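You operate a simulated robot arm through the tools that you are given. There is no shell and no other tool. Be economical: measure what you need, move in short steps, check, and stop when the job is done.

Carry out the task below with a simulated two-armed robot. There is one attempt and no reset: what you move stays moved.

TASK
Open whichever capped jar expires first, stand it in the pot and bolt the lid shut.
Fine: the two capped jars stand on top of the side shelf; leave the cap there; both bolts. Set down upright: what you pick out.

Only the result counts: the job must be done as asked and must still hold three seconds after the hand-in. Knocking over, shifting, dropping, spilling or breaking anything else fails it. A push-on lid holds only when it is set on centred and level and pressed home; a screw cap is set on level and turned clockwise until tight.

THE ROBOT
Two 7-joint arms with two-finger parallel grippers on one trunk, on a base that drives. Base frame: it is fixed to the floor where the robot stands at the start and does not move with it; the origin is under the middle of the robot, x ahead of it, y to its left, z up. Lengths are in mm, angles in degrees, forces in N, time in s.
The left shoulder is at the start at [70, 133, 1301], the right one opposite. With the tool pointing down near the work surface each hand reaches from about 100 to 300 mm from the robot's upright axis, wherever it stands, measured 20 degrees to its own side. Places, roughly: blue valve [700, -200, 1100]; brass knob [700, 0, 1000]; inside of the steel pot [500, -500, 800]; left bolt [400, -200, 900]; pot lid [300, -800, 1200]; red valve [700, -100, 1200]; right bolt [400, -700, 900]; rotary machine [900, 800, 900]; top of the side shelf [600, 0, 800]; yellow valve [200, -700, 1100]. Payload 1.57 kg a hand.
The tool frame of a hand sits at the grasp point between the pads (the TCP): z along the fingers, y along the line on which they close. The tips reach 30 mm beyond it. Largest opening 80 mm; finger width 17, thickness 12; the body of the gripper, 40 by 82 mm, starts 80 mm behind the TCP.
Orientation is that of the tool frame in the base frame, as a unit quaternion [w, x, y, z]. With the fingers straight down and closing along the base's y, the tool's x points along the base's -x, its y along +y and its z along -z.

THE INTERFACE
- The arms move only by the tool send_rows. It takes "left_rows", "right_rows" or both (then of equal length, played together; a hand with none holds still); each is a list of rows, each a list of 3 entries, a list of its own where there are three numbers: the shift along the base's x, y, z in units of 500 mm (1.0 is 500 mm), then the turn, a rotation vector about the base's x, y, z in units of 120 degrees (1.0 is 120 degrees), then the gripper command, from -1 (shut) to 1 (fully open), values between in proportion. In form: [[[tx, ty, tz], [ax, ay, az], gripper], ...]. A call has 1 to 10 rows; each row is the pose to reach, as a shift and turn from the pose commanded when the call began. A call with a number of a shift or a turn outside -1 to 1 is refused whole. A row lasts 0.2 s, in which the tool goes at most 50 mm and 8.6 degrees; a call with a longer step from one row to the next is refused whole, and so is a gripper value outside its range. A pose out of reach is approached as far as the arm can. The call stops where the force on the tool passes 50 N (or 10 N more than at its start, if that is more) or the arm is blocked; 0.2 s more then pass. The fingers move at their own pace (about 153 mm/s each) and stop on an object; they squeeze with about 38 N. The grip force told is the motor's: it shows also when the fingers shut on nothing. Time passes only in rows, and 0.2 s behind the last, so rows that repeat a pose let the fingers close. It gives the time, the measured TCP pose, the force on the tool (base axes), the opening and the grip force at its end, in the units of the frame above (readings bear some noise), with the torque about the TCP (base axes, N m) and any sound that the robot's microphone picked up, and new pictures: "views" is both (left out), scene, wrist or none (wrist: the cameras of the hands that moved).
- Cameras (640 x 400 px; columns grow to the right, rows downward): "scene" is now at [119.4, -40.7, 1514]; the picture's right is [-0.50, -0.86, 0.00], its down [-0.61, 0.36, -0.71] and it looks along [0.61, -0.36, -0.71] (base axes); focal length 244 px, centre (320, 200). "left" rides on the left gripper at [72, 7, -122] in its tool frame; the picture's right is [-0.09, 1.00, 0.00], its down [-0.84, -0.08, -0.54] and it looks along [-0.54, -0.05, 0.84] (tool axes); focal length 238 px, centre (320, 200). "right" rides on the right gripper at [72, -7, -122] in its tool frame; the picture's right is [0.09, 1.00, 0.00], its down [-0.84, 0.08, -0.54] and it looks along [-0.54, 0.05, 0.84] (tool axes); focal length 238 px, centre (320, 200). There is no depth. A picture from a camera that has moved, and an enlarged one, comes with that camera's place and axes in the base frame and with its lens.
- slide_trunk(by): slides the trunk up (or, below 0, down) by that many mm; the arms and the scene camera ride with it, the base frame stays. It gives what a move gives, with no picture.
- drive_base(legs): drives the robot by 1 to 6 legs, each [ahead, left, turn to the left] in mm, mm and degrees, along the robot's own axes; the way and the turn of a leg run together, so that a leg with both is an arc; at most 1500 mm and 180 degrees a leg. The arms and the cameras ride along, it lands a little off, and it stops where it bumps. It gives what a move gives, and a new picture of the scene camera.
- head_to(pan, tilt): turns the head with the scene camera to pan (to the left, within 86 degrees either way) and tilt (down, from -29 to 69), counted from straight ahead of the robot. It gives what a move gives, and a new picture of the scene camera.
- zoom(camera, box): a new picture of the part [left, top, right, bottom] of that camera's present view, enlarged. No time passes.
- sign_off(): hands the job in; it is judged then, once.

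Go step by step. Nothing tells you exact positions but the pictures and the camera data: compare them with the known pose of the tool, close in by small moves and look again before you grip or let go. The budget is 120 turns and 260 pictures, counting those below and the enlarged ones. Unless the task says otherwise, let go and move clear before handing in, and close with one line.

The tools are called after ">>>" by a JSON object that holds its "op" and its "data". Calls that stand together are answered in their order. send_rows: Moves the arms, as the interface text tells. Its arguments: {"type":"object","properties":{"left_rows":{"type":"array","items":{"type":"array"}},"right_rows":{"type":"array","items":{"type":"array"}},"views":{"type":"string","enum":["both","scene","wrist","none"]}},"required":[]} The other tools are called the same way: slide_trunk (by) slides the trunk up or down; drive_base (legs) drives the base; head_to (pan, tilt) turns the head that bears the scene camera; zoom (camera, box) takes an enlarged picture of a part of a camera's view; sign_off () hands the job in.

At the start:

```text
t: 0.0
left_eef_pos: [389.4, -16.9, 1325.4]
left_tool_rot: [0.0, 0.0, 1.0, 0.0]
left_contact_force: [0.7, -0.7, -0.5]
left_ft_torque: [0.02, 0.01, -0.01]
left_gripper_width: 79.9
left_grip_force: 0.0
right_eef_pos: [255.2, -369.3, 1295.0]
right_tool_rot: [0.0, -0.001, 1.0, 0.0]
right_contact_force: [0.7, -0.6, 0.4]
right_ft_torque: [0.01, 0.02, -0.02]
right_gripper_width: 79.9
right_grip_force: 0.1
trunk travel left (down, up): [-875.0, 65.0]
robot x, y, heading: [-1.6, 1.3, -0.0]
head pan, tilt: [-30.2, 45.0]
```

scene: 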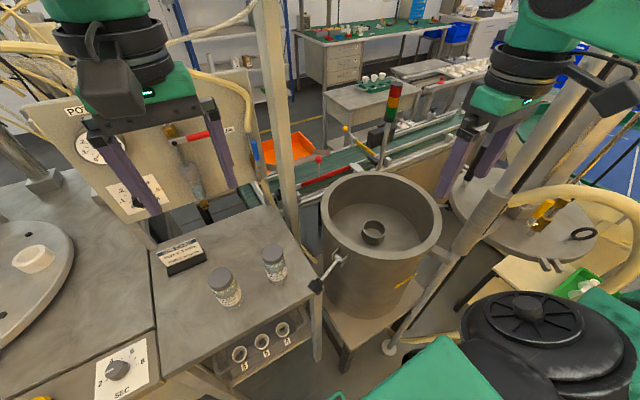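
right: 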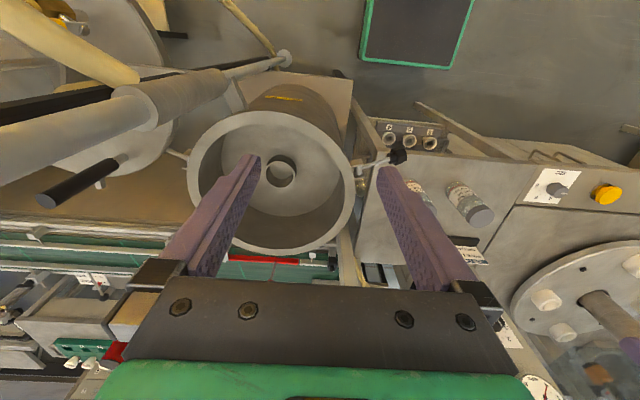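
left: 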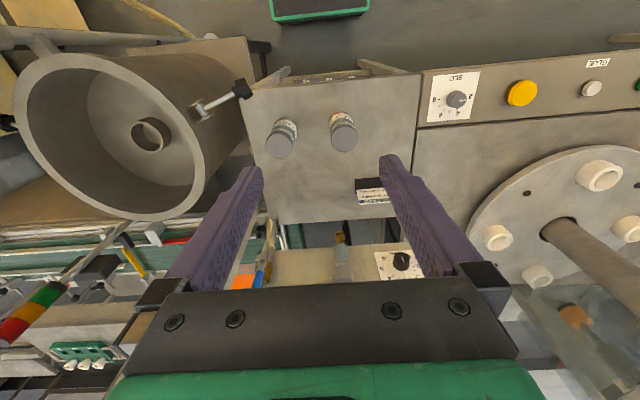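

I see two capped jars on the side shelf, the pot with a holder ring inside, and the lid mechanism with a bolt near the shelf. I'll enlarge the jars, the sign and the pot first.

>>> {"op": "zoom", "data": {"camera": "scene", "box": [140, 220, 300, 320]}}

>>> {"op": "zoom", "data": {"camera": "scene", "box": [300, 140, 620, 340]}}

>>> {"op": "zoom", "data": {"camera": "left", "box": [240, 80, 400, 220]}}

>>> {"op": "zoom", "data": {"camera": "right", "box": [360, 100, 540, 280]}}

```text
4.00 times, centred on (220, 270) of scene
camera zoom: at [119.4, -40.7, 1514.0], right [-0.5, -0.86, 0.0], down [-0.61, 0.36, -0.71], along [0.61, -0.36, -0.71], focal length 976 px, centre (720, -80)
```

zoom: 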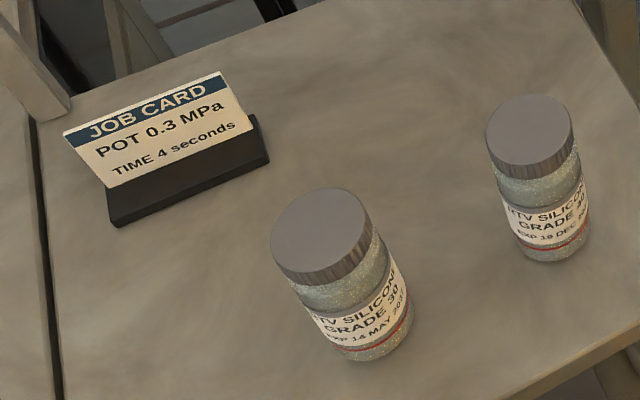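

```text
2.00 times, centred on (460, 240) of scene
camera zoom: at [119.4, -40.7, 1514.0], right [-0.5, -0.86, 0.0], down [-0.61, 0.36, -0.71], along [0.61, -0.36, -0.71], focal length 488 px, centre (40, 120)
```

zoom: 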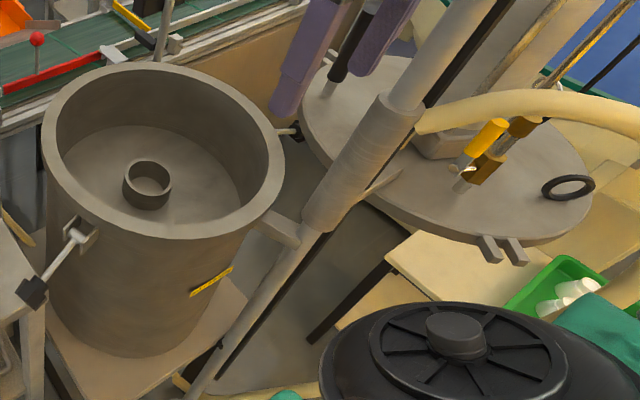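

```text
2.86 times, centred on (320, 150) of left
camera zoom: at [318.3, -10.1, 1447.8], right [0.09, 1.0, 0.0], down [0.84, -0.08, 0.54], along [0.54, -0.05, -0.84], focal length 681 px, centre (320, 343)
```

zoom: 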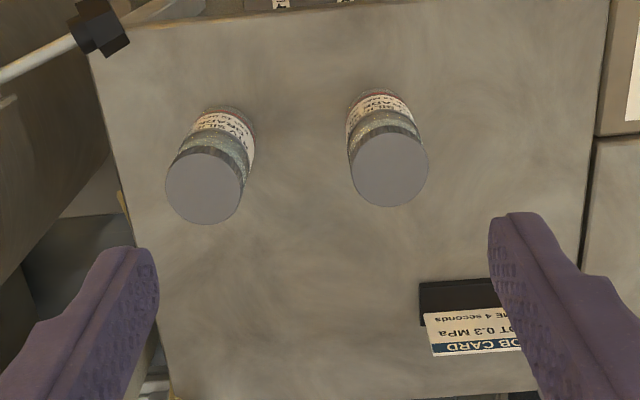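

```text
2.22 times, centred on (450, 190) of right
camera zoom: at [182.5, -375.8, 1416.8], right [-0.09, 1.0, 0.0], down [0.84, 0.08, 0.54], along [0.54, 0.05, -0.84], focal length 530 px, centre (31, 222)
```

zoom: 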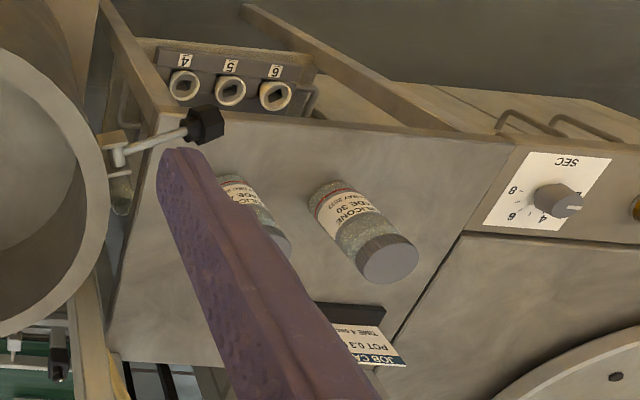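

The labels read MAY and DEC, with the years still too small to read. I'll enlarge further.

>>> {"op": "zoom", "data": {"camera": "scene", "box": [205, 262, 253, 312]}}

>>> {"op": "zoom", "data": {"camera": "scene", "box": [255, 240, 303, 290]}}

>>> {"op": "zoom", "data": {"camera": "right", "box": [395, 170, 485, 230]}}

```text
8.00 times, centred on (229, 287) of scene
camera zoom: at [119.4, -40.7, 1514.0], right [-0.5, -0.86, 0.0], down [-0.61, 0.36, -0.71], along [0.61, -0.36, -0.71], focal length 1952 px, centre (1048, -496)
```

zoom: 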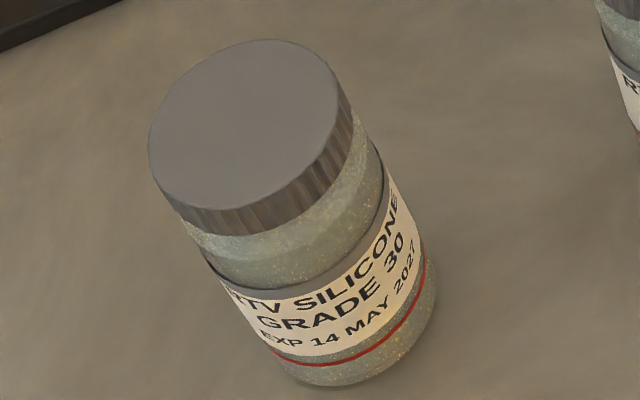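

```text
8.00 times, centred on (279, 265) of scene
camera zoom: at [119.4, -40.7, 1514.0], right [-0.5, -0.86, 0.0], down [-0.61, 0.36, -0.71], along [0.61, -0.36, -0.71], focal length 1952 px, centre (648, -320)
```

zoom: 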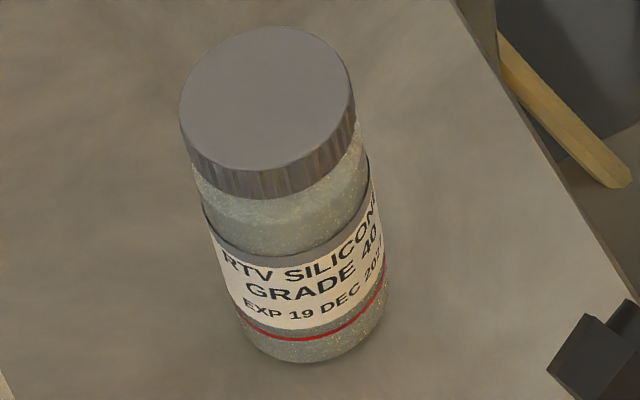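

```text
6.67 times, centred on (440, 200) of right
camera zoom: at [182.5, -375.8, 1416.8], right [-0.09, 1.0, 0.0], down [0.84, 0.08, 0.54], along [0.54, 0.05, -0.84], focal length 1589 px, centre (-480, 200)
```

zoom: 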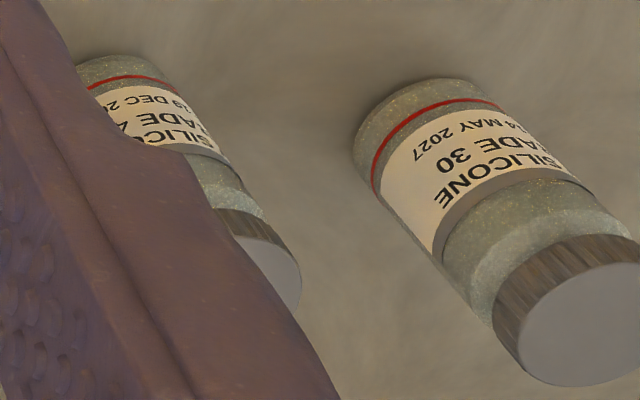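

MAY 2027 against DEC 202?; the right finger hides that year. I'll shut the right hand to clear the view.

>>> {"op": "send_rows", "data": {"right_rows": [[[0, 0, 0], [0, 0, 0], -1], [[0, 0, 0], [0, 0, 0], -1]], "views": "none"}}

>>> {"op": "zoom", "data": {"camera": "right", "box": [385, 160, 475, 220]}}

>>> {"op": "zoom", "data": {"camera": "right", "box": [140, 60, 440, 260]}}

>>> {"op": "head_to", "data": {"pan": -60, "tilt": 30}}

```text
t: 0.6
left_eef_pos: [390.0, -17.5, 1325.9]
left_tool_rot: [0.0, -0.001, 1.0, 0.0]
left_contact_force: [0.3, 0.0, -0.6]
left_ft_torque: [0.0, -0.01, 0.01]
left_gripper_width: 80.2
left_grip_force: 0.2
right_eef_pos: [255.5, -370.5, 1294.6]
right_tool_rot: [-0.001, -0.001, 1.0, 0.0]
right_contact_force: [0.6, 0.1, 0.3]
right_ft_torque: [-0.02, -0.03, -0.01]
right_gripper_width: 0.0
right_grip_force: 21.2
trunk travel left (down, up): [-875.0, 65.0]
robot x, y, heading: [4.2, -0.5, 0.2]
head pan, tilt: [-30.2, 45.0]
```

```text
6.67 times, centred on (430, 190) of right
camera zoom: at [182.5, -375.8, 1416.8], right [-0.09, 1.0, 0.0], down [0.84, 0.08, 0.54], along [0.54, 0.05, -0.84], focal length 1589 px, centre (-413, 267)
```

zoom: 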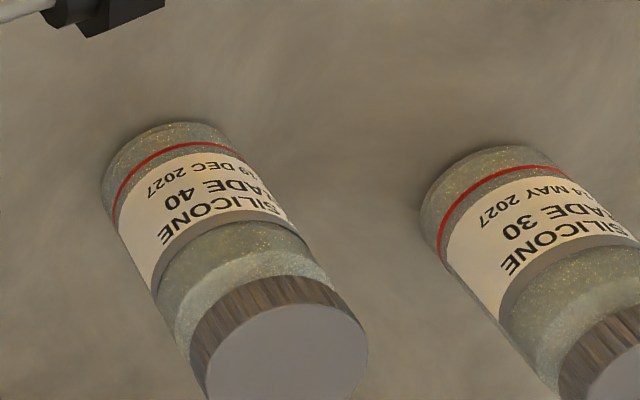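

```text
2.00 times, centred on (290, 160) of right
camera zoom: at [182.5, -375.8, 1416.8], right [-0.09, 1.0, 0.0], down [0.84, 0.08, 0.54], along [0.54, 0.05, -0.84], focal length 477 px, centre (380, 280)
```

zoom: 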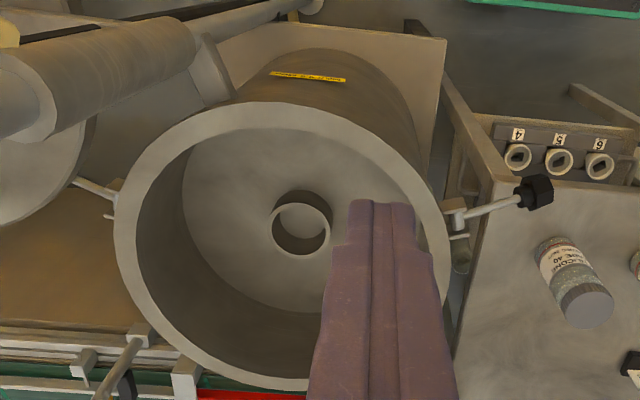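

```text
t: 1.6
left_eef_pos: [388.6, -15.6, 1325.9]
left_tool_rot: [0.0, -0.001, 1.0, -0.001]
left_contact_force: [0.0, 0.0, 0.1]
left_ft_torque: [-0.02, 0.0, 0.03]
left_gripper_width: 79.8
left_grip_force: 0.0
right_eef_pos: [255.1, -369.3, 1293.1]
right_tool_rot: [0.0, -0.001, 1.0, 0.0]
right_contact_force: [-0.4, -0.4, 1.3]
right_ft_torque: [-0.02, -0.01, 0.01]
right_gripper_width: 0.0
right_grip_force: 21.4
trunk travel left (down, up): [-875.0, 65.0]
robot x, y, heading: [-2.7, -1.0, 0.2]
head pan, tilt: [-60.0, 30.0]
camera scene: at [94.4, -78.0, 1536.5], right [-0.87, -0.5, 0.0], down [-0.25, 0.43, -0.87], along [0.43, -0.75, -0.5], focal length 244 px, centre (320, 200)
```

scene: 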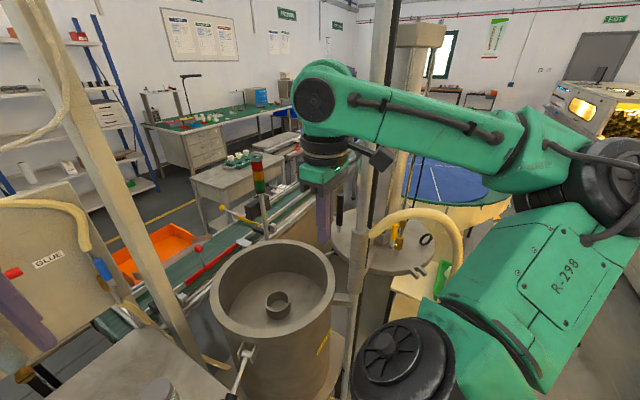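

Both expire in 2027: MAY 14 (Grade 30, left jar, about [487, 25], cap top z≈957) comes before DEC 19. My plan is for the left hand to hold the jar body at a slant, the right to unscrew from above, then the right to carry it to the pot. First I'll lower the trunk and look again.

>>> {"op": "slide_trunk", "data": {"by": -250}}

>>> {"op": "head_to", "data": {"pan": -5, "tilt": 50}}

```text
t: 4.1
left_eef_pos: [389.1, -17.4, 1075.7]
left_tool_rot: [0.0, -0.001, 1.0, -0.001]
left_contact_force: [-0.1, -0.7, 0.9]
left_ft_torque: [-0.02, 0.0, 0.0]
left_gripper_width: 80.0
left_grip_force: 0.1
right_eef_pos: [255.5, -368.6, 1043.2]
right_tool_rot: [0.0, 0.0, 1.0, 0.0]
right_contact_force: [-0.6, 0.3, 0.5]
right_ft_torque: [0.02, -0.01, 0.02]
right_gripper_width: 0.1
right_grip_force: 21.4
trunk travel left (down, up): [-625.0, 315.0]
robot x, y, heading: [2.5, -0.5, 0.1]
head pan, tilt: [-60.0, 30.0]
```

```text
t: 5.4
left_eef_pos: [388.4, -17.1, 1076.0]
left_tool_rot: [0.001, -0.001, 1.0, 0.0]
left_contact_force: [0.1, 0.4, 0.3]
left_ft_torque: [-0.01, 0.03, -0.01]
left_gripper_width: 80.1
left_grip_force: 0.0
right_eef_pos: [254.4, -370.1, 1043.3]
right_tool_rot: [0.0, -0.001, 1.0, 0.0]
right_contact_force: [0.4, -0.1, 0.5]
right_ft_torque: [0.0, -0.01, -0.02]
right_gripper_width: 0.1
right_grip_force: 21.0
trunk travel left (down, up): [-625.0, 315.0]
robot x, y, heading: [-3.7, 0.5, 0.0]
head pan, tilt: [-5.0, 50.0]
camera scene: at [125.8, -6.6, 1257.1], right [-0.09, -1.0, 0.0], down [-0.76, 0.07, -0.64], along [0.64, -0.06, -0.77], focal length 244 px, centre (320, 200)
```

scene: 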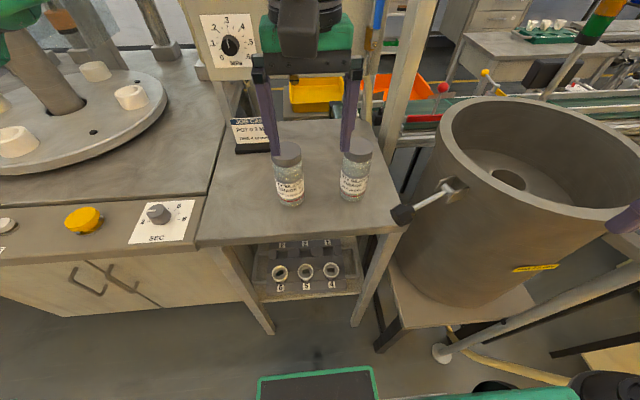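

The trunk is lower and the view is clear. I'll enlarge the jars for more exact positions.

>>> {"op": "zoom", "data": {"camera": "scene", "box": [250, 130, 410, 230]}}

>>> {"op": "zoom", "data": {"camera": "left", "box": [200, 0, 520, 200]}}

```text
4.00 times, centred on (330, 180) of scene
camera zoom: at [125.8, -6.6, 1257.1], right [-0.09, -1.0, 0.0], down [-0.76, 0.07, -0.64], along [0.64, -0.06, -0.77], focal length 976 px, centre (280, 280)
```

zoom: 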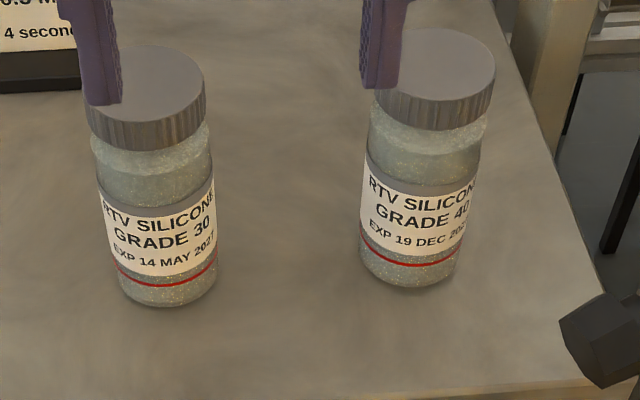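

```text
2.00 times, centred on (360, 100) of left
camera zoom: at [318.3, -10.1, 1197.8], right [0.09, 1.0, 0.0], down [0.84, -0.08, 0.54], along [0.54, -0.05, -0.84], focal length 477 px, centre (240, 400)
```

zoom: 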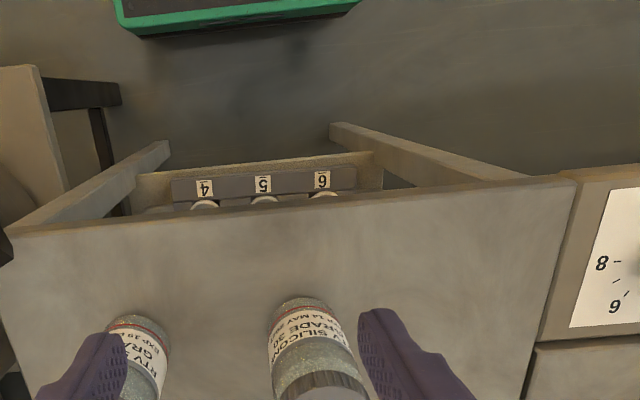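

I take the jar axis at about [482, 22], base z≈845 and cap top ≈970. I'll bring the left hand to a slanted pre-grasp pose in front of it.

>>> {"op": "send_rows", "data": {"left_rows": [[[-0.00125, 0.01875, -0.01], [-0.0109, -0.0619, -0.0189], 1], [[-0.0025, 0.0375, -0.03], [-0.0218, -0.1238, -0.0378], 1], [[-0.00375, 0.05625, -0.06], [-0.0327, -0.1856, -0.0566], 1], [[-0.005, 0.075, -0.1], [-0.0436, -0.2475, -0.0755], 1], [[-0.00625, 0.09375, -0.14], [-0.0545, -0.3094, -0.0944], 1], [[-0.0075, 0.1125, -0.18], [-0.0654, -0.3713, -0.1133], 1], [[-0.00875, 0.13125, -0.22], [-0.0763, -0.4331, -0.1321], 1], [[-0.01, 0.15, -0.246], [-0.0872, -0.495, -0.151], 1], [[-0.01, 0.15, -0.246], [-0.0872, -0.495, -0.151], 1]], "views": "both"}}

```text
t: 7.4
left_eef_pos: [402.1, -6.7, 995.3]
left_tool_rot: [0.408, 0.173, 0.894, -0.07]
left_contact_force: [-0.1, 0.6, 0.3]
left_ft_torque: [-0.01, 0.0, 0.0]
left_gripper_width: 79.9
left_grip_force: 0.1
left hand out of reach, approached as far as the arm can: row 5, 6, 7, 8, 9
right_eef_pos: [255.6, -368.5, 1043.6]
right_tool_rot: [-0.001, 0.0, 1.0, 0.0]
right_contact_force: [0.7, 0.6, 0.3]
right_ft_torque: [-0.01, 0.0, 0.03]
right_gripper_width: 0.1
right_grip_force: 21.7
trunk travel left (down, up): [-625.0, 315.0]
robot x, y, heading: [-4.0, -0.3, -0.1]
head pan, tilt: [-5.0, 50.0]
camera scene: at [126.5, -5.6, 1257.1], right [-0.09, -1.0, 0.0], down [-0.76, 0.07, -0.64], along [0.64, -0.06, -0.77], focal length 244 px, centre (320, 200)
camera left: at [275.7, 50.2, 1021.7], right [0.42, 0.9, 0.09], down [0.1, -0.14, 0.99], along [0.9, -0.41, -0.15], focal length 238 px, centre (320, 200)
```

scene: 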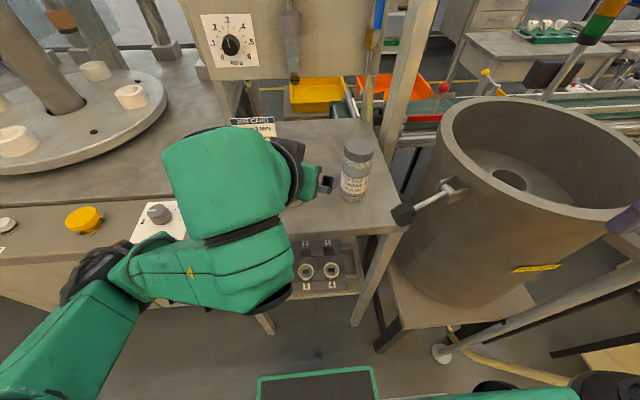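
left: 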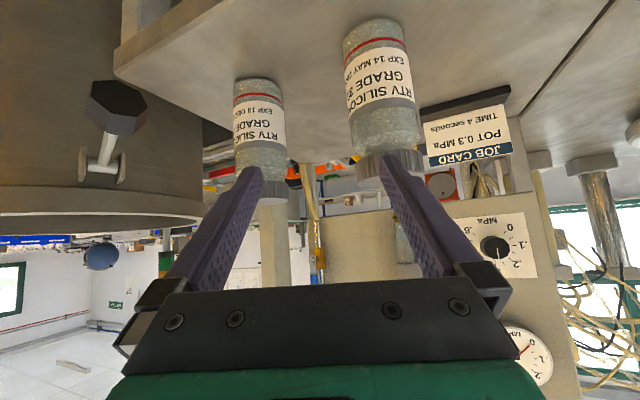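

The arm is too folded at this distance, so I need more space. I'll back the base up 200 mm.

>>> {"op": "drive_base", "data": {"legs": [[-200, 0, 0]]}}

```text
t: 9.0
left_eef_pos: [203.4, -8.6, 994.1]
left_tool_rot: [0.407, 0.174, 0.894, -0.07]
left_contact_force: [0.1, 0.2, 1.0]
left_ft_torque: [0.01, 0.0, 0.04]
left_gripper_width: 80.1
left_grip_force: 0.0
right_eef_pos: [54.8, -370.8, 1042.9]
right_tool_rot: [0.0, 0.0, 1.0, -0.001]
right_contact_force: [-0.5, -0.8, -0.2]
right_ft_torque: [-0.01, -0.01, 0.02]
right_gripper_width: 0.1
right_grip_force: 21.2
trunk travel left (down, up): [-625.0, 315.0]
robot x, y, heading: [-198.4, 1.2, -0.3]
head pan, tilt: [-5.0, 50.0]
camera scene: at [-73.1, -6.6, 1257.0], right [-0.09, -1.0, 0.0], down [-0.76, 0.07, -0.64], along [0.64, -0.06, -0.77], focal length 244 px, centre (320, 200)
```

scene: 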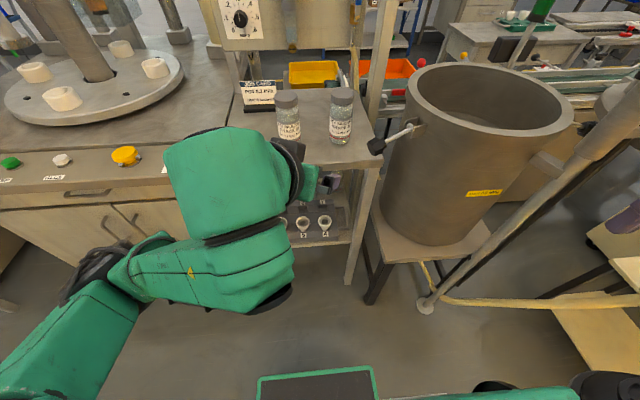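

I'll check where the commanded left pose now stands with a null row.

>>> {"op": "send_rows", "data": {"left_rows": [[[0, 0, 0], [0, 0, 0], 1]], "views": "none"}}

```text
t: 9.4
left_eef_pos: [203.4, -8.8, 993.5]
left_tool_rot: [0.408, 0.175, 0.893, -0.07]
left_contact_force: [-0.3, -0.2, 0.1]
left_ft_torque: [0.03, 0.02, -0.02]
left_gripper_width: 79.9
left_grip_force: 0.1
right_eef_pos: [56.0, -370.3, 1042.9]
right_tool_rot: [-0.001, 0.0, 1.0, 0.0]
right_contact_force: [-0.2, -0.4, 0.1]
right_ft_torque: [0.0, 0.02, -0.02]
right_gripper_width: 0.0
right_grip_force: 21.1
trunk travel left (down, up): [-625.0, 315.0]
robot x, y, heading: [-196.8, -1.9, -0.0]
head pan, tilt: [-5.0, 50.0]
```

It holds; the present slant (49° from vertical) is good enough. I'll move to 110 mm short of the jar along the finger direction.

>>> {"op": "send_rows", "data": {"left_rows": [[[0.08, 0.024, 0.0], [0, 0, 0], 1], [[0.16, 0.048, 0.0], [0, 0, 0], 1], [[0.24, 0.072, -0.02], [0, 0, 0], 1], [[0.32, 0.096, -0.04], [0, 0, 0], 1], [[0.402, 0.12, -0.064], [0, 0, 0], 1], [[0.402, 0.12, -0.064], [0, 0, 0], 1]], "views": "both"}}

```text
t: 10.8
left_eef_pos: [404.0, 52.6, 962.3]
left_tool_rot: [0.408, 0.174, 0.893, -0.07]
left_contact_force: [-0.5, 0.3, 0.0]
left_ft_torque: [0.01, 0.02, -0.04]
left_gripper_width: 80.1
left_grip_force: 0.0
right_eef_pos: [54.2, -371.2, 1043.6]
right_tool_rot: [0.0, 0.001, 1.0, 0.0]
right_contact_force: [-0.5, 0.0, -0.5]
right_ft_torque: [-0.01, -0.04, -0.01]
right_gripper_width: 0.0
right_grip_force: 21.2
trunk travel left (down, up): [-625.0, 315.0]
robot x, y, heading: [-199.7, 1.5, -0.0]
head pan, tilt: [-5.0, 50.0]
camera scene: at [-73.9, -6.6, 1257.1], right [-0.09, -1.0, 0.0], down [-0.76, 0.07, -0.64], along [0.64, -0.06, -0.77], focal length 244 px, centre (320, 200)
camera left: at [277.6, 109.5, 989.2], right [0.42, 0.9, 0.09], down [0.1, -0.14, 0.99], along [0.9, -0.41, -0.15], focal length 238 px, centre (320, 200)
```

scene: 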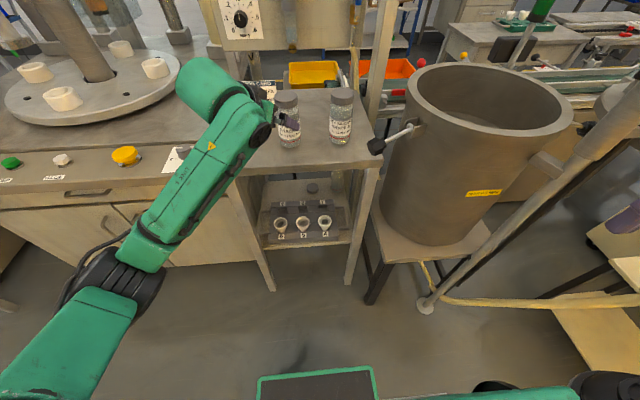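
left: 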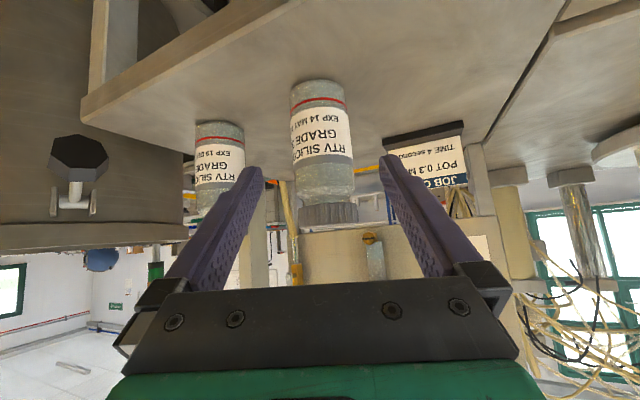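

The jar lies centred between the fingers. I'll advance 110 mm along the approach and look before closing.

>>> {"op": "send_rows", "data": {"left_rows": [[[0.04, -0.015, -0.035], [0, 0, 0], 1], [[0.08, -0.03, -0.07], [0, 0, 0], 1], [[0.12, -0.0455, -0.105], [0, 0, 0], 1], [[0.16, -0.06, -0.138], [0, 0, 0], 1], [[0.16, -0.06, -0.138], [0, 0, 0], 1]], "views": "both"}}

```text
t: 12.0
left_eef_pos: [483.9, 21.3, 894.2]
left_tool_rot: [0.408, 0.175, 0.893, -0.071]
left_contact_force: [-0.5, -0.3, 1.8]
left_ft_torque: [-0.02, 0.01, 0.01]
left_gripper_width: 80.1
left_grip_force: 0.0
right_eef_pos: [54.9, -369.9, 1043.3]
right_tool_rot: [-0.001, 0.0, 1.0, -0.001]
right_contact_force: [0.1, 0.2, -0.7]
right_ft_torque: [-0.01, -0.01, -0.02]
right_gripper_width: 0.3
right_grip_force: 21.1
trunk travel left (down, up): [-625.0, 315.0]
robot x, y, heading: [-200.4, 4.5, -0.1]
head pan, tilt: [-5.0, 50.0]
camera scene: at [-73.6, -6.2, 1257.1], right [-0.09, -1.0, 0.0], down [-0.76, 0.07, -0.64], along [0.64, -0.06, -0.77], focal length 244 px, centre (320, 200)
camera left: at [357.3, 78.5, 919.7], right [0.42, 0.9, 0.09], down [0.1, -0.14, 0.99], along [0.9, -0.41, -0.15], focal length 238 px, centre (320, 200)
```

scene: 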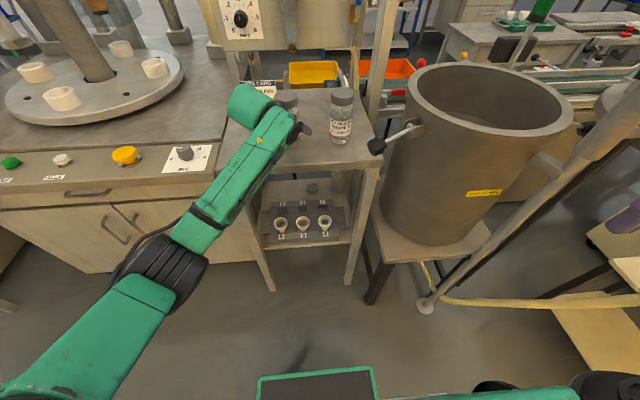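
left: 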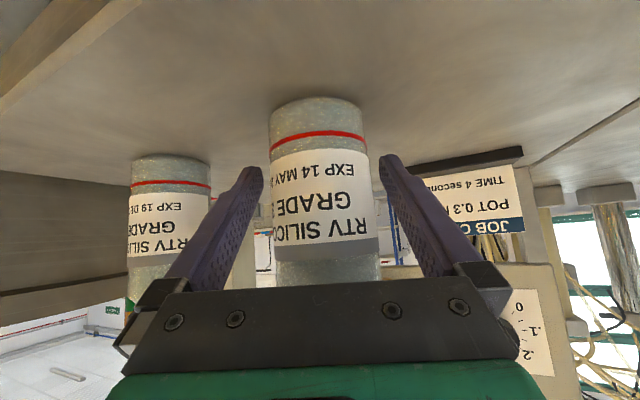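

The jar stands between the pads. Closing the left hand.

>>> {"op": "send_rows", "data": {"left_rows": [[[0, 0, 0], [0, 0, 0], -1], [[0, 0, 0], [0, 0, 0], -1], [[0, 0, 0], [0, 0, 0], -1]], "views": "wrist"}}

```text
t: 12.8
left_eef_pos: [485.1, 20.3, 894.7]
left_tool_rot: [0.408, 0.175, 0.893, -0.071]
left_contact_force: [0.4, -0.2, 1.2]
left_ft_torque: [-0.08, 0.02, 0.03]
left_gripper_width: 55.2
left_grip_force: 38.3
right_eef_pos: [54.4, -370.5, 1044.3]
right_tool_rot: [0.0, 0.0, 1.0, 0.001]
right_contact_force: [0.3, -1.1, -0.4]
right_ft_torque: [-0.02, 0.03, 0.02]
right_gripper_width: 0.0
right_grip_force: 21.2
trunk travel left (down, up): [-625.0, 315.0]
robot x, y, heading: [-194.4, -0.9, -0.1]
head pan, tilt: [-5.0, 50.0]
camera left: at [357.5, 78.4, 919.8], right [0.42, 0.9, 0.09], down [0.1, -0.14, 0.99], along [0.9, -0.41, -0.15], focal length 238 px, centre (320, 200)
```

left: 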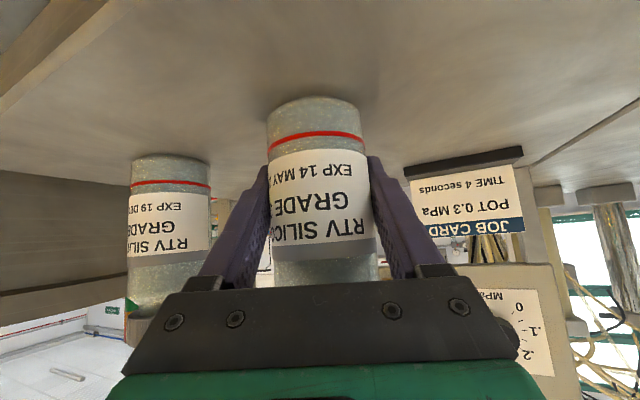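

The left hand holds the body (55 mm across). Now I'll bring the right hand open over the jar, turned −70° so it can unscrew counter-clockwise.

>>> {"op": "send_rows", "data": {"right_rows": [[[0.02, 0.02, 0.06], [0, 0, -0.0648], 1], [[0.08, 0.07, 0.1], [0, 0, -0.1296], 1], [[0.14, 0.12, 0.132], [0, 0, -0.1944], 1], [[0.2, 0.17, 0.132], [0, 0, -0.259], 1], [[0.26, 0.22, 0.132], [0, 0, -0.324], 1], [[0.32, 0.28, 0.132], [0, 0, -0.389], 1], [[0.38, 0.335, 0.132], [0, 0, -0.4536], 1], [[0.44, 0.39, 0.132], [0, 0, -0.518], 1], [[0.5, 0.45, 0.132], [0, 0, -0.583], 1]], "views": "both"}}

```text
t: 14.8
left_eef_pos: [482.6, 20.6, 893.6]
left_tool_rot: [0.407, 0.175, 0.894, -0.07]
left_contact_force: [0.8, 1.1, 1.5]
left_ft_torque: [-0.09, -0.05, 0.03]
left_gripper_width: 55.2
left_grip_force: 38.1
right_eef_pos: [279.5, -164.3, 1094.6]
right_tool_rot: [0.001, 0.575, 0.818, 0.002]
right_contact_force: [-0.2, 0.2, 0.5]
right_ft_torque: [-0.03, 0.01, -0.02]
right_gripper_width: 79.9
right_grip_force: 0.1
right hand out of reach, approached as far as the arm can: row 9
trunk travel left (down, up): [-625.0, 315.0]
robot x, y, heading: [-202.8, -2.3, -0.0]
head pan, tilt: [-5.0, 50.0]
camera scene: at [-73.9, -6.6, 1257.1], right [-0.09, -1.0, 0.0], down [-0.76, 0.07, -0.64], along [0.64, -0.06, -0.77], focal length 244 px, centre (320, 200)
camera right: at [247.9, -97.4, 1217.4], right [0.91, 0.42, 0.0], down [0.35, -0.76, 0.54], along [0.23, -0.49, -0.84], focal length 238 px, centre (320, 200)
```

scene: 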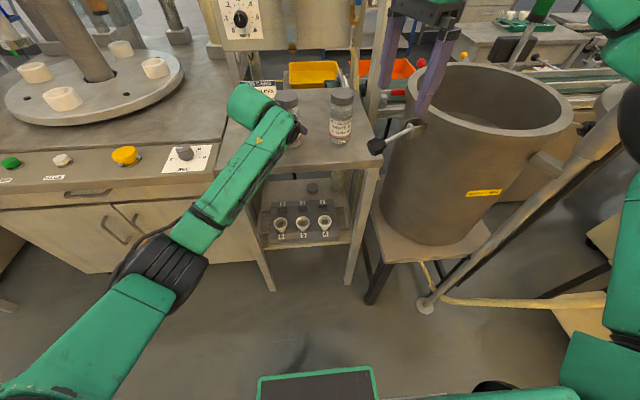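
right: 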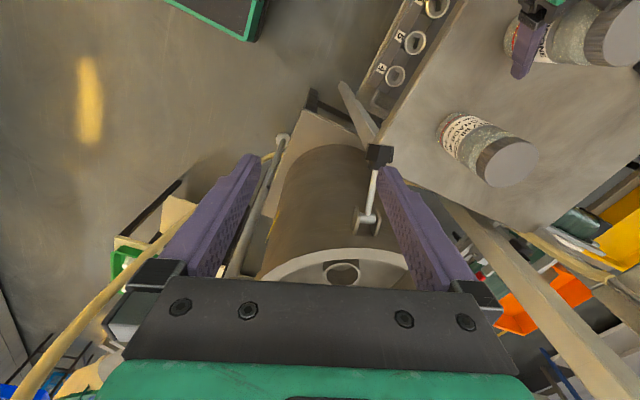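

The right arm runs out of reach from this far back. I'll release the jar, back the left hand off, raise the trunk 100 mm and drive closer so that both hands reach.

>>> {"op": "send_rows", "data": {"left_rows": [[[0, 0, 0], [0, 0, 0], 1], [[0, 0, 0], [0, 0, 0], 1], [[-0.04, 0.015, 0.035], [0, 0, 0], 1], [[-0.08, 0.03, 0.07], [0, 0, 0], 1], [[-0.12, 0.0455, 0.105], [0, 0, 0], 1], [[-0.16, 0.06, 0.138], [0, 0, 0], 1], [[-0.23, 0.02, 0.16], [0, 0, 0], 1], [[-0.31, -0.03, 0.19], [0, 0, 0], 1], [[-0.39, -0.07, 0.2], [0, 0, 0], 1], [[-0.47, -0.1, 0.2], [0, 0, 0], 1]], "views": "both"}}

```text
t: 17.0
left_eef_pos: [247.5, -30.7, 994.8]
left_tool_rot: [0.407, 0.175, 0.894, -0.07]
left_contact_force: [1.3, 0.6, 0.2]
left_ft_torque: [0.0, -0.02, 0.0]
left_gripper_width: 80.0
left_grip_force: 0.1
right_eef_pos: [279.3, -163.8, 1094.4]
right_tool_rot: [0.0, 0.574, 0.819, 0.001]
right_contact_force: [0.5, 0.2, 0.0]
right_ft_torque: [0.04, -0.02, 0.0]
right_gripper_width: 80.2
right_grip_force: 0.0
trunk travel left (down, up): [-625.0, 315.0]
robot x, y, heading: [-199.1, -1.8, -0.0]
head pan, tilt: [-5.0, 50.0]
camera scene: at [-74.4, -7.3, 1257.2], right [-0.09, -1.0, 0.0], down [-0.76, 0.07, -0.64], along [0.64, -0.06, -0.77], focal length 244 px, centre (320, 200)
camera left: at [121.0, 27.3, 1021.5], right [0.42, 0.9, 0.09], down [0.1, -0.14, 0.99], along [0.9, -0.41, -0.15], focal length 238 px, centre (320, 200)
```

scene: 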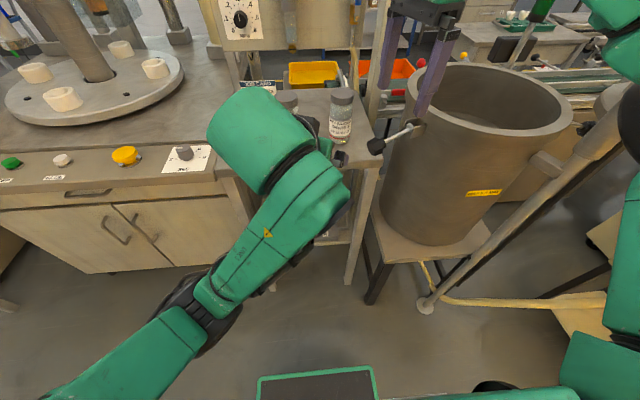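
left: 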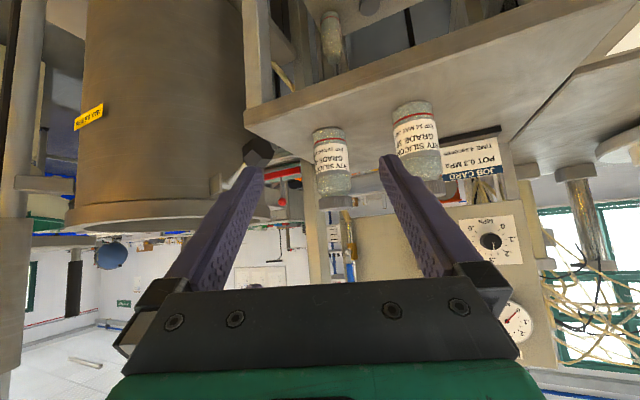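

The jar still stands. Raising the trunk, then driving closer.

>>> {"op": "slide_trunk", "data": {"by": 100}}

>>> {"op": "drive_base", "data": {"legs": [[170, 80, 0]]}}

```text
t: 18.3
left_eef_pos: [248.8, -29.9, 1094.1]
left_tool_rot: [0.407, 0.175, 0.894, -0.07]
left_contact_force: [0.3, 0.3, 0.2]
left_ft_torque: [0.0, 0.05, 0.0]
left_gripper_width: 80.2
left_grip_force: 0.0
right_eef_pos: [280.9, -162.6, 1193.8]
right_tool_rot: [0.001, 0.573, 0.819, 0.001]
right_contact_force: [0.7, -0.4, 0.3]
right_ft_torque: [-0.01, 0.02, 0.02]
right_gripper_width: 79.7
right_grip_force: 0.0
trunk travel left (down, up): [-725.0, 215.0]
robot x, y, heading: [-197.6, -0.5, 0.0]
head pan, tilt: [-5.0, 50.0]
```

```text
t: 19.8
left_eef_pos: [419.2, 50.0, 1096.2]
left_tool_rot: [0.408, 0.174, 0.893, -0.07]
left_contact_force: [-0.9, 0.0, 0.7]
left_ft_torque: [0.01, -0.02, -0.02]
left_gripper_width: 80.0
left_grip_force: 0.0
right_eef_pos: [450.0, -82.3, 1194.7]
right_tool_rot: [0.001, 0.574, 0.819, 0.001]
right_contact_force: [-0.6, -0.2, -0.1]
right_ft_torque: [0.02, -0.02, -0.01]
right_gripper_width: 80.2
right_grip_force: 0.1
trunk travel left (down, up): [-725.0, 215.0]
robot x, y, heading: [-27.0, 82.1, -0.1]
head pan, tilt: [-5.0, 50.0]
camera scene: at [96.5, 73.4, 1357.2], right [-0.09, -1.0, 0.0], down [-0.76, 0.07, -0.64], along [0.64, -0.06, -0.77], focal length 244 px, centre (320, 200)
```

scene: 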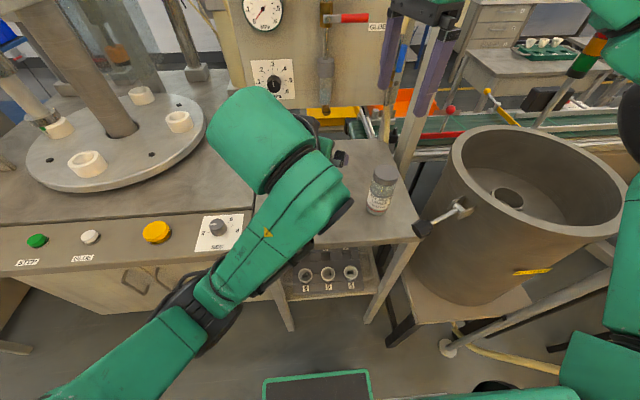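

Now both should reach. I'll bring the left hand back around the jar body.

>>> {"op": "send_rows", "data": {"left_rows": [[[-0.03, 0.004, -0.09], [0, 0, 0], 1], [[-0.03, 0.004, -0.18], [0, 0, 0], 1], [[-0.03, 0.004, -0.268], [0, 0, 0], 1], [[0.01, -0.011, -0.302], [0, 0, 0], 1], [[0.05, -0.026, -0.336], [0, 0, 0], 1], [[0.09, -0.0415, -0.372], [0, 0, 0], 1], [[0.13, -0.056, -0.404], [0, 0, 0], 1], [[0.13, -0.056, -0.404], [0, 0, 0], 1]], "views": "wrist"}}

```text
t: 21.6
left_eef_pos: [485.2, 23.7, 892.2]
left_tool_rot: [0.407, 0.175, 0.894, -0.071]
left_contact_force: [-1.5, 0.5, -0.2]
left_ft_torque: [0.05, -0.01, -0.01]
left_gripper_width: 80.1
left_grip_force: 0.1
right_eef_pos: [450.2, -81.6, 1193.9]
right_tool_rot: [0.001, 0.573, 0.82, 0.0]
right_contact_force: [0.1, 0.5, 0.0]
right_ft_torque: [-0.03, 0.01, 0.01]
right_gripper_width: 79.8
right_grip_force: 0.0
trunk travel left (down, up): [-725.0, 215.0]
robot x, y, heading: [-30.3, 79.4, -0.2]
head pan, tilt: [-5.0, 50.0]
camera left: at [358.6, 81.8, 919.0], right [0.42, 0.9, 0.09], down [0.1, -0.14, 0.99], along [0.9, -0.41, -0.15], focal length 238 px, centre (320, 200)
```

left: 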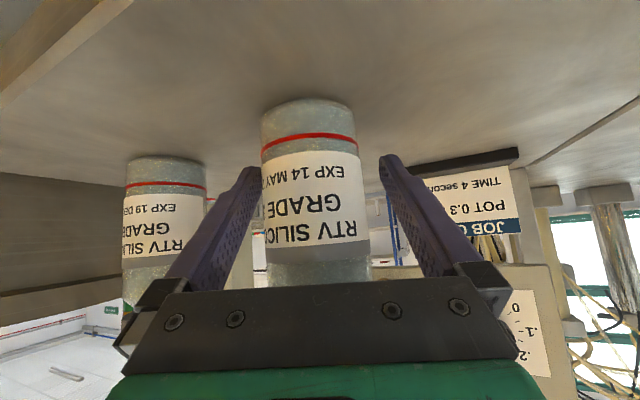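

It's in place, about 4 mm off centre; I'll correct, close, and bring the right hand above the cap.

>>> {"op": "send_rows", "data": {"left_rows": [[[-0.0035, -0.007, 0], [0, 0, 0], 1], [[-0.0035, -0.007, 0], [0, 0, 0], -1], [[-0.0035, -0.007, 0], [0, 0, 0], -1], [[-0.0035, -0.007, 0], [0, 0, 0], -1], [[-0.0035, -0.007, 0], [0, 0, 0], -1]], "right_rows": [[[0.02, 0.06, -0.04], [0, 0, 0], 1], [[0.04, 0.12, -0.08], [0, 0, 0], 1], [[0.06, 0.17, -0.13], [0, 0, 0], 1], [[0.068, 0.204, -0.18], [0, 0, 0], 1], [[0.068, 0.204, -0.21], [0, 0, 0], 1]], "views": "both"}}

```text
t: 22.8
left_eef_pos: [482.6, 20.6, 894.0]
left_tool_rot: [0.407, 0.174, 0.894, -0.07]
left_contact_force: [-0.5, 0.5, 0.3]
left_ft_torque: [-0.06, -0.04, -0.01]
left_gripper_width: 55.3
left_grip_force: 38.3
right_eef_pos: [447.9, -18.4, 1085.5]
right_tool_rot: [0.0, 0.573, 0.82, 0.002]
right_contact_force: [-0.4, 0.5, -0.8]
right_ft_torque: [0.02, 0.0, -0.06]
right_gripper_width: 80.2
right_grip_force: 0.0
right hand out of reach, approached as far as the arm can: row 1, 2, 3, 4, 5
trunk travel left (down, up): [-725.0, 215.0]
robot x, y, heading: [-25.6, 78.9, 0.2]
head pan, tilt: [-5.0, 50.0]
camera scene: at [98.1, 73.8, 1357.0], right [-0.09, -1.0, 0.0], down [-0.76, 0.07, -0.64], along [0.64, -0.06, -0.77], focal length 244 px, centre (320, 200)
camera right: at [416.4, 46.8, 1209.7], right [0.9, 0.43, 0.0], down [0.36, -0.76, 0.54], along [0.23, -0.49, -0.84], focal length 238 px, centre (320, 200)
camera left: at [356.8, 77.9, 919.2], right [0.42, 0.9, 0.09], down [0.1, -0.14, 0.99], along [0.9, -0.41, -0.15], focal length 238 px, centre (320, 200)
```

scene: 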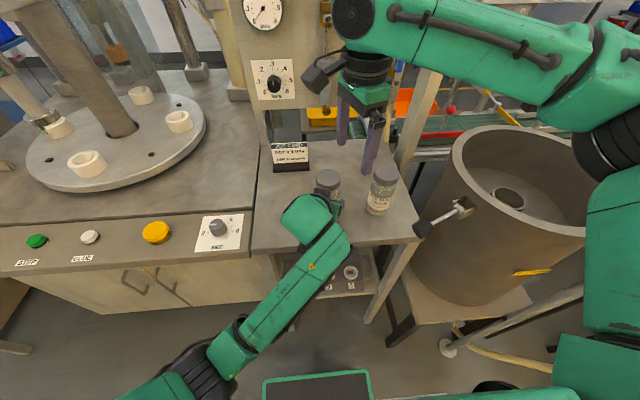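
right: 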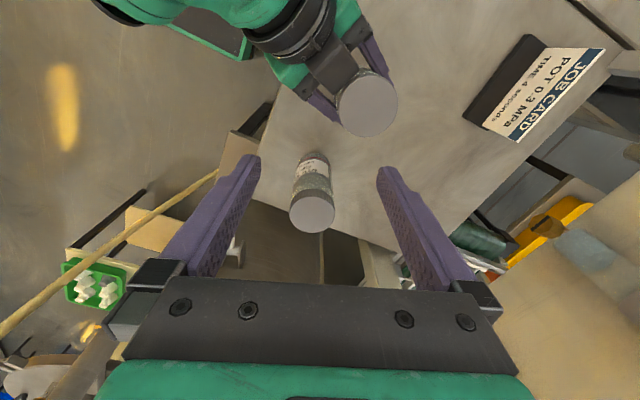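
left: 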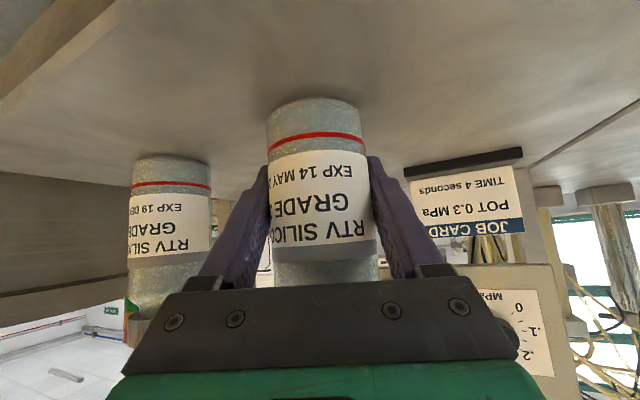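

The right hand falls about 40 mm short at the jar's place. I'll instead lift the jar with the left hand and bring it a little nearer, where both hands reach comfortably.

>>> {"op": "send_rows", "data": {"left_rows": [[[0, 0, 0.03], [0, 0, 0], -1], [[0, 0, 0.06], [0, 0, 0], -1], [[-0.01, -0.01, 0.1], [0, 0, 0], -1], [[-0.03, -0.025, 0.132], [0, 0, 0], -1], [[-0.055, -0.045, 0.132], [0, 0, 0], -1], [[-0.08, -0.06, 0.132], [0, 0, 0], -1], [[-0.096, -0.066, 0.132], [0, 0, 0], -1], [[-0.096, -0.066, 0.132], [0, 0, 0], -1]], "right_rows": [[[-0.01, 0.0, 0.03], [0, 0, 0], 1], [[-0.02, 0.01, 0.05], [0, 0, 0], 1], [[-0.025, 0.01, 0.05], [0, 0, 0], 1], [[-0.025, 0.01, 0.05], [0, 0, 0], 1], [[-0.025, 0.01, 0.05], [0, 0, 0], 1], [[-0.025, 0.01, 0.05], [0, 0, 0], 1], [[-0.025, 0.01, 0.05], [0, 0, 0], 1], [[-0.025, 0.01, 0.05], [0, 0, 0], 1]], "views": "both"}}

```text
t: 24.8
left_eef_pos: [443.6, 12.8, 939.3]
left_tool_rot: [0.404, 0.179, 0.897, -0.031]
left_contact_force: [0.6, -0.2, -1.9]
left_ft_torque: [-0.01, -0.01, 0.0]
left_gripper_width: 55.3
left_grip_force: 37.8
right_eef_pos: [436.1, -14.0, 1109.0]
right_tool_rot: [0.0, 0.573, 0.819, 0.003]
right_contact_force: [-0.4, 0.0, -0.3]
right_ft_torque: [0.0, 0.03, 0.0]
right_gripper_width: 80.0
right_grip_force: 0.1
right hand out of reach, approached as far as the arm can: row 2
trunk travel left (down, up): [-725.0, 215.0]
robot x, y, heading: [-28.9, 82.1, -0.3]
head pan, tilt: [-5.0, 50.0]
stopped in row 8 (left hand): the arm was blocked; the commanded pose is now the measured one
camera scene: at [98.5, 74.0, 1357.0], right [-0.09, -1.0, 0.0], down [-0.76, 0.07, -0.64], along [0.64, -0.06, -0.77], focal length 244 px, centre (320, 200)
camera right: at [403.9, 50.7, 1234.3], right [0.9, 0.43, 0.0], down [0.36, -0.76, 0.54], along [0.24, -0.49, -0.84], focal length 238 px, centre (320, 200)
camera left: at [315.5, 64.7, 969.2], right [0.4, 0.9, 0.16], down [0.1, -0.21, 0.97], along [0.91, -0.37, -0.17], focal length 238 px, centre (320, 200)
```

scene: 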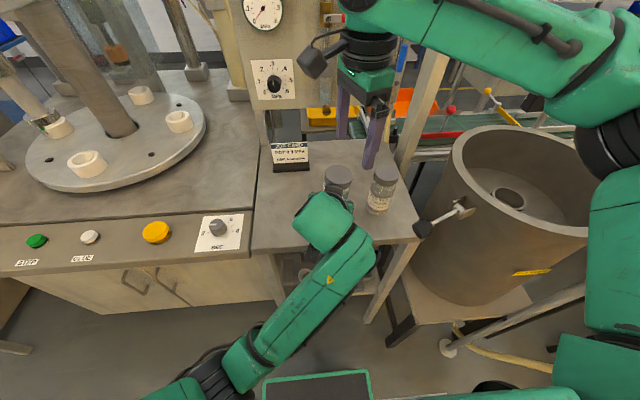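
right: 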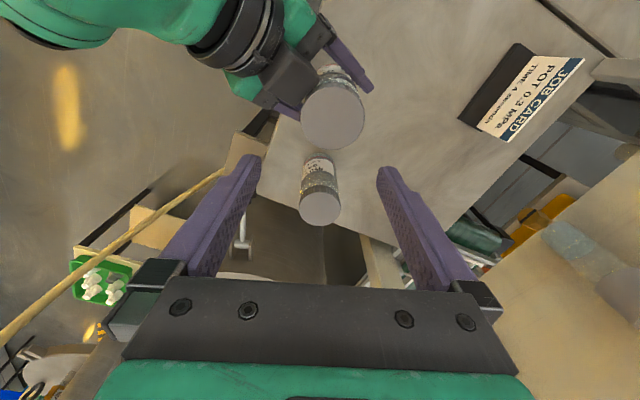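
left: 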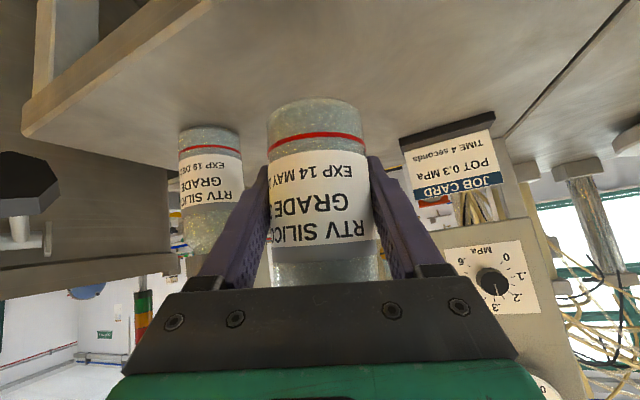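

The left arm was blocked near [444, 13, 939] (probably its elbow at the base), tilting the jar about 4°. I'll move up and slightly out again and restore its level.

>>> {"op": "send_rows", "data": {"left_rows": [[[0.004, 0.01, 0.01], [-0.012, 0, -0.004], -1], [[0.008, 0.016, 0.02], [-0.024, 0.001, -0.008], -1], [[0.008, 0.02, 0.03], [-0.036, 0.001, -0.012], -1], [[0.008, 0.02, 0.03], [-0.036, 0.001, -0.012], -1]], "views": "wrist"}}

```text
t: 25.8
left_eef_pos: [447.2, 21.8, 954.9]
left_tool_rot: [0.409, 0.173, 0.893, -0.069]
left_contact_force: [-0.4, 0.4, -2.9]
left_ft_torque: [-0.04, 0.03, -0.03]
left_gripper_width: 55.2
left_grip_force: 37.9
right_eef_pos: [435.6, -13.5, 1110.0]
right_tool_rot: [0.0, 0.573, 0.82, 0.002]
right_contact_force: [0.1, 0.6, 0.5]
right_ft_torque: [0.03, -0.02, 0.0]
right_gripper_width: 80.0
right_grip_force: 0.1
trunk travel left (down, up): [-725.0, 215.0]
robot x, y, heading: [-33.0, 79.0, 0.5]
head pan, tilt: [-5.0, 50.0]
camera left: at [320.9, 79.5, 980.9], right [0.42, 0.9, 0.09], down [0.09, -0.14, 0.99], along [0.9, -0.41, -0.14], focal length 238 px, centre (320, 200)
```

left: 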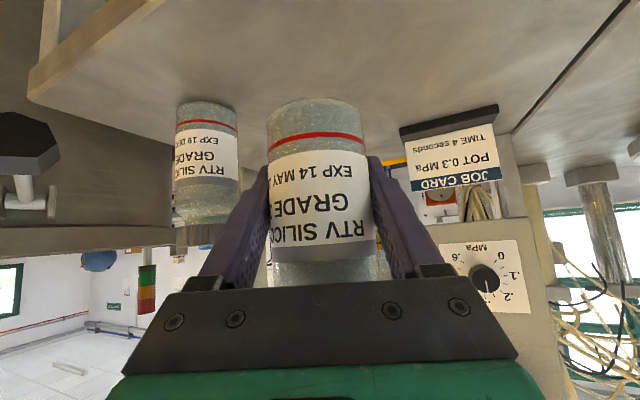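

The jar is level again at about [448, 22]. Moving the right hand over it.

>>> {"op": "send_rows", "data": {"right_rows": [[[0.012, 0.035, 0.0], [0, 0, 0], 1], [[0.023, 0.07, 0.0], [0, 0, 0], 1], [[0.023, 0.07, 0.0], [0, 0, 0], 1]], "views": "both"}}

```text
t: 26.6
left_eef_pos: [447.9, 21.7, 956.0]
left_tool_rot: [0.409, 0.174, 0.893, -0.07]
left_contact_force: [0.3, 0.1, -3.0]
left_ft_torque: [0.01, -0.01, -0.02]
left_gripper_width: 55.3
left_grip_force: 38.2
right_eef_pos: [436.8, -15.0, 1110.7]
right_tool_rot: [0.0, 0.573, 0.82, 0.002]
right_contact_force: [0.4, -0.1, -0.4]
right_ft_torque: [0.0, -0.01, 0.01]
right_gripper_width: 80.3
right_grip_force: 0.1
right hand out of reach, approached as far as the arm can: row 1, 2, 3
trunk travel left (down, up): [-725.0, 215.0]
robot x, y, heading: [-27.4, 83.5, 0.1]
head pan, tilt: [-5.0, 50.0]
camera scene: at [98.5, 74.0, 1357.0], right [-0.09, -1.0, 0.0], down [-0.76, 0.07, -0.64], along [0.64, -0.06, -0.77], focal length 244 px, centre (320, 200)
camera right: at [403.9, 50.8, 1234.2], right [0.9, 0.43, 0.0], down [0.36, -0.76, 0.54], along [0.23, -0.49, -0.84], focal length 238 px, centre (320, 200)
```

scene: 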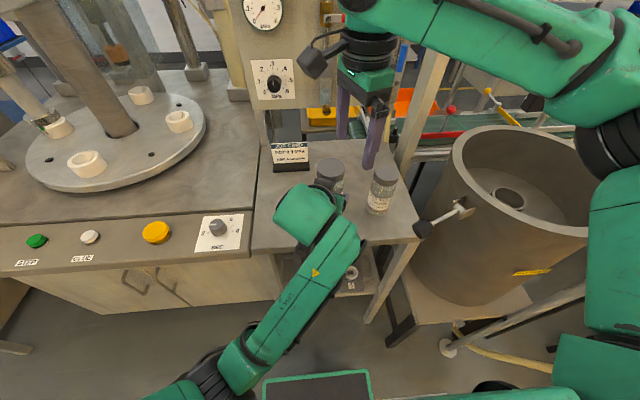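
right: 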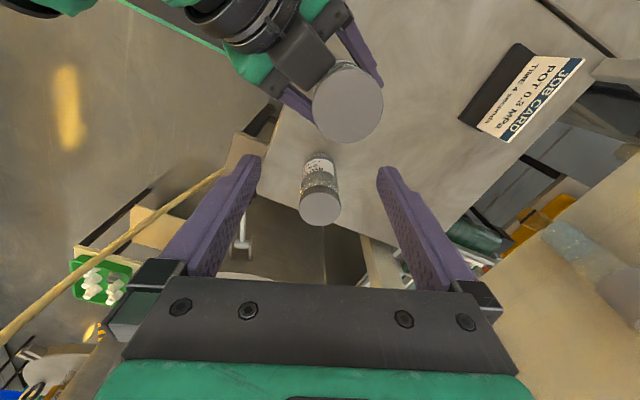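

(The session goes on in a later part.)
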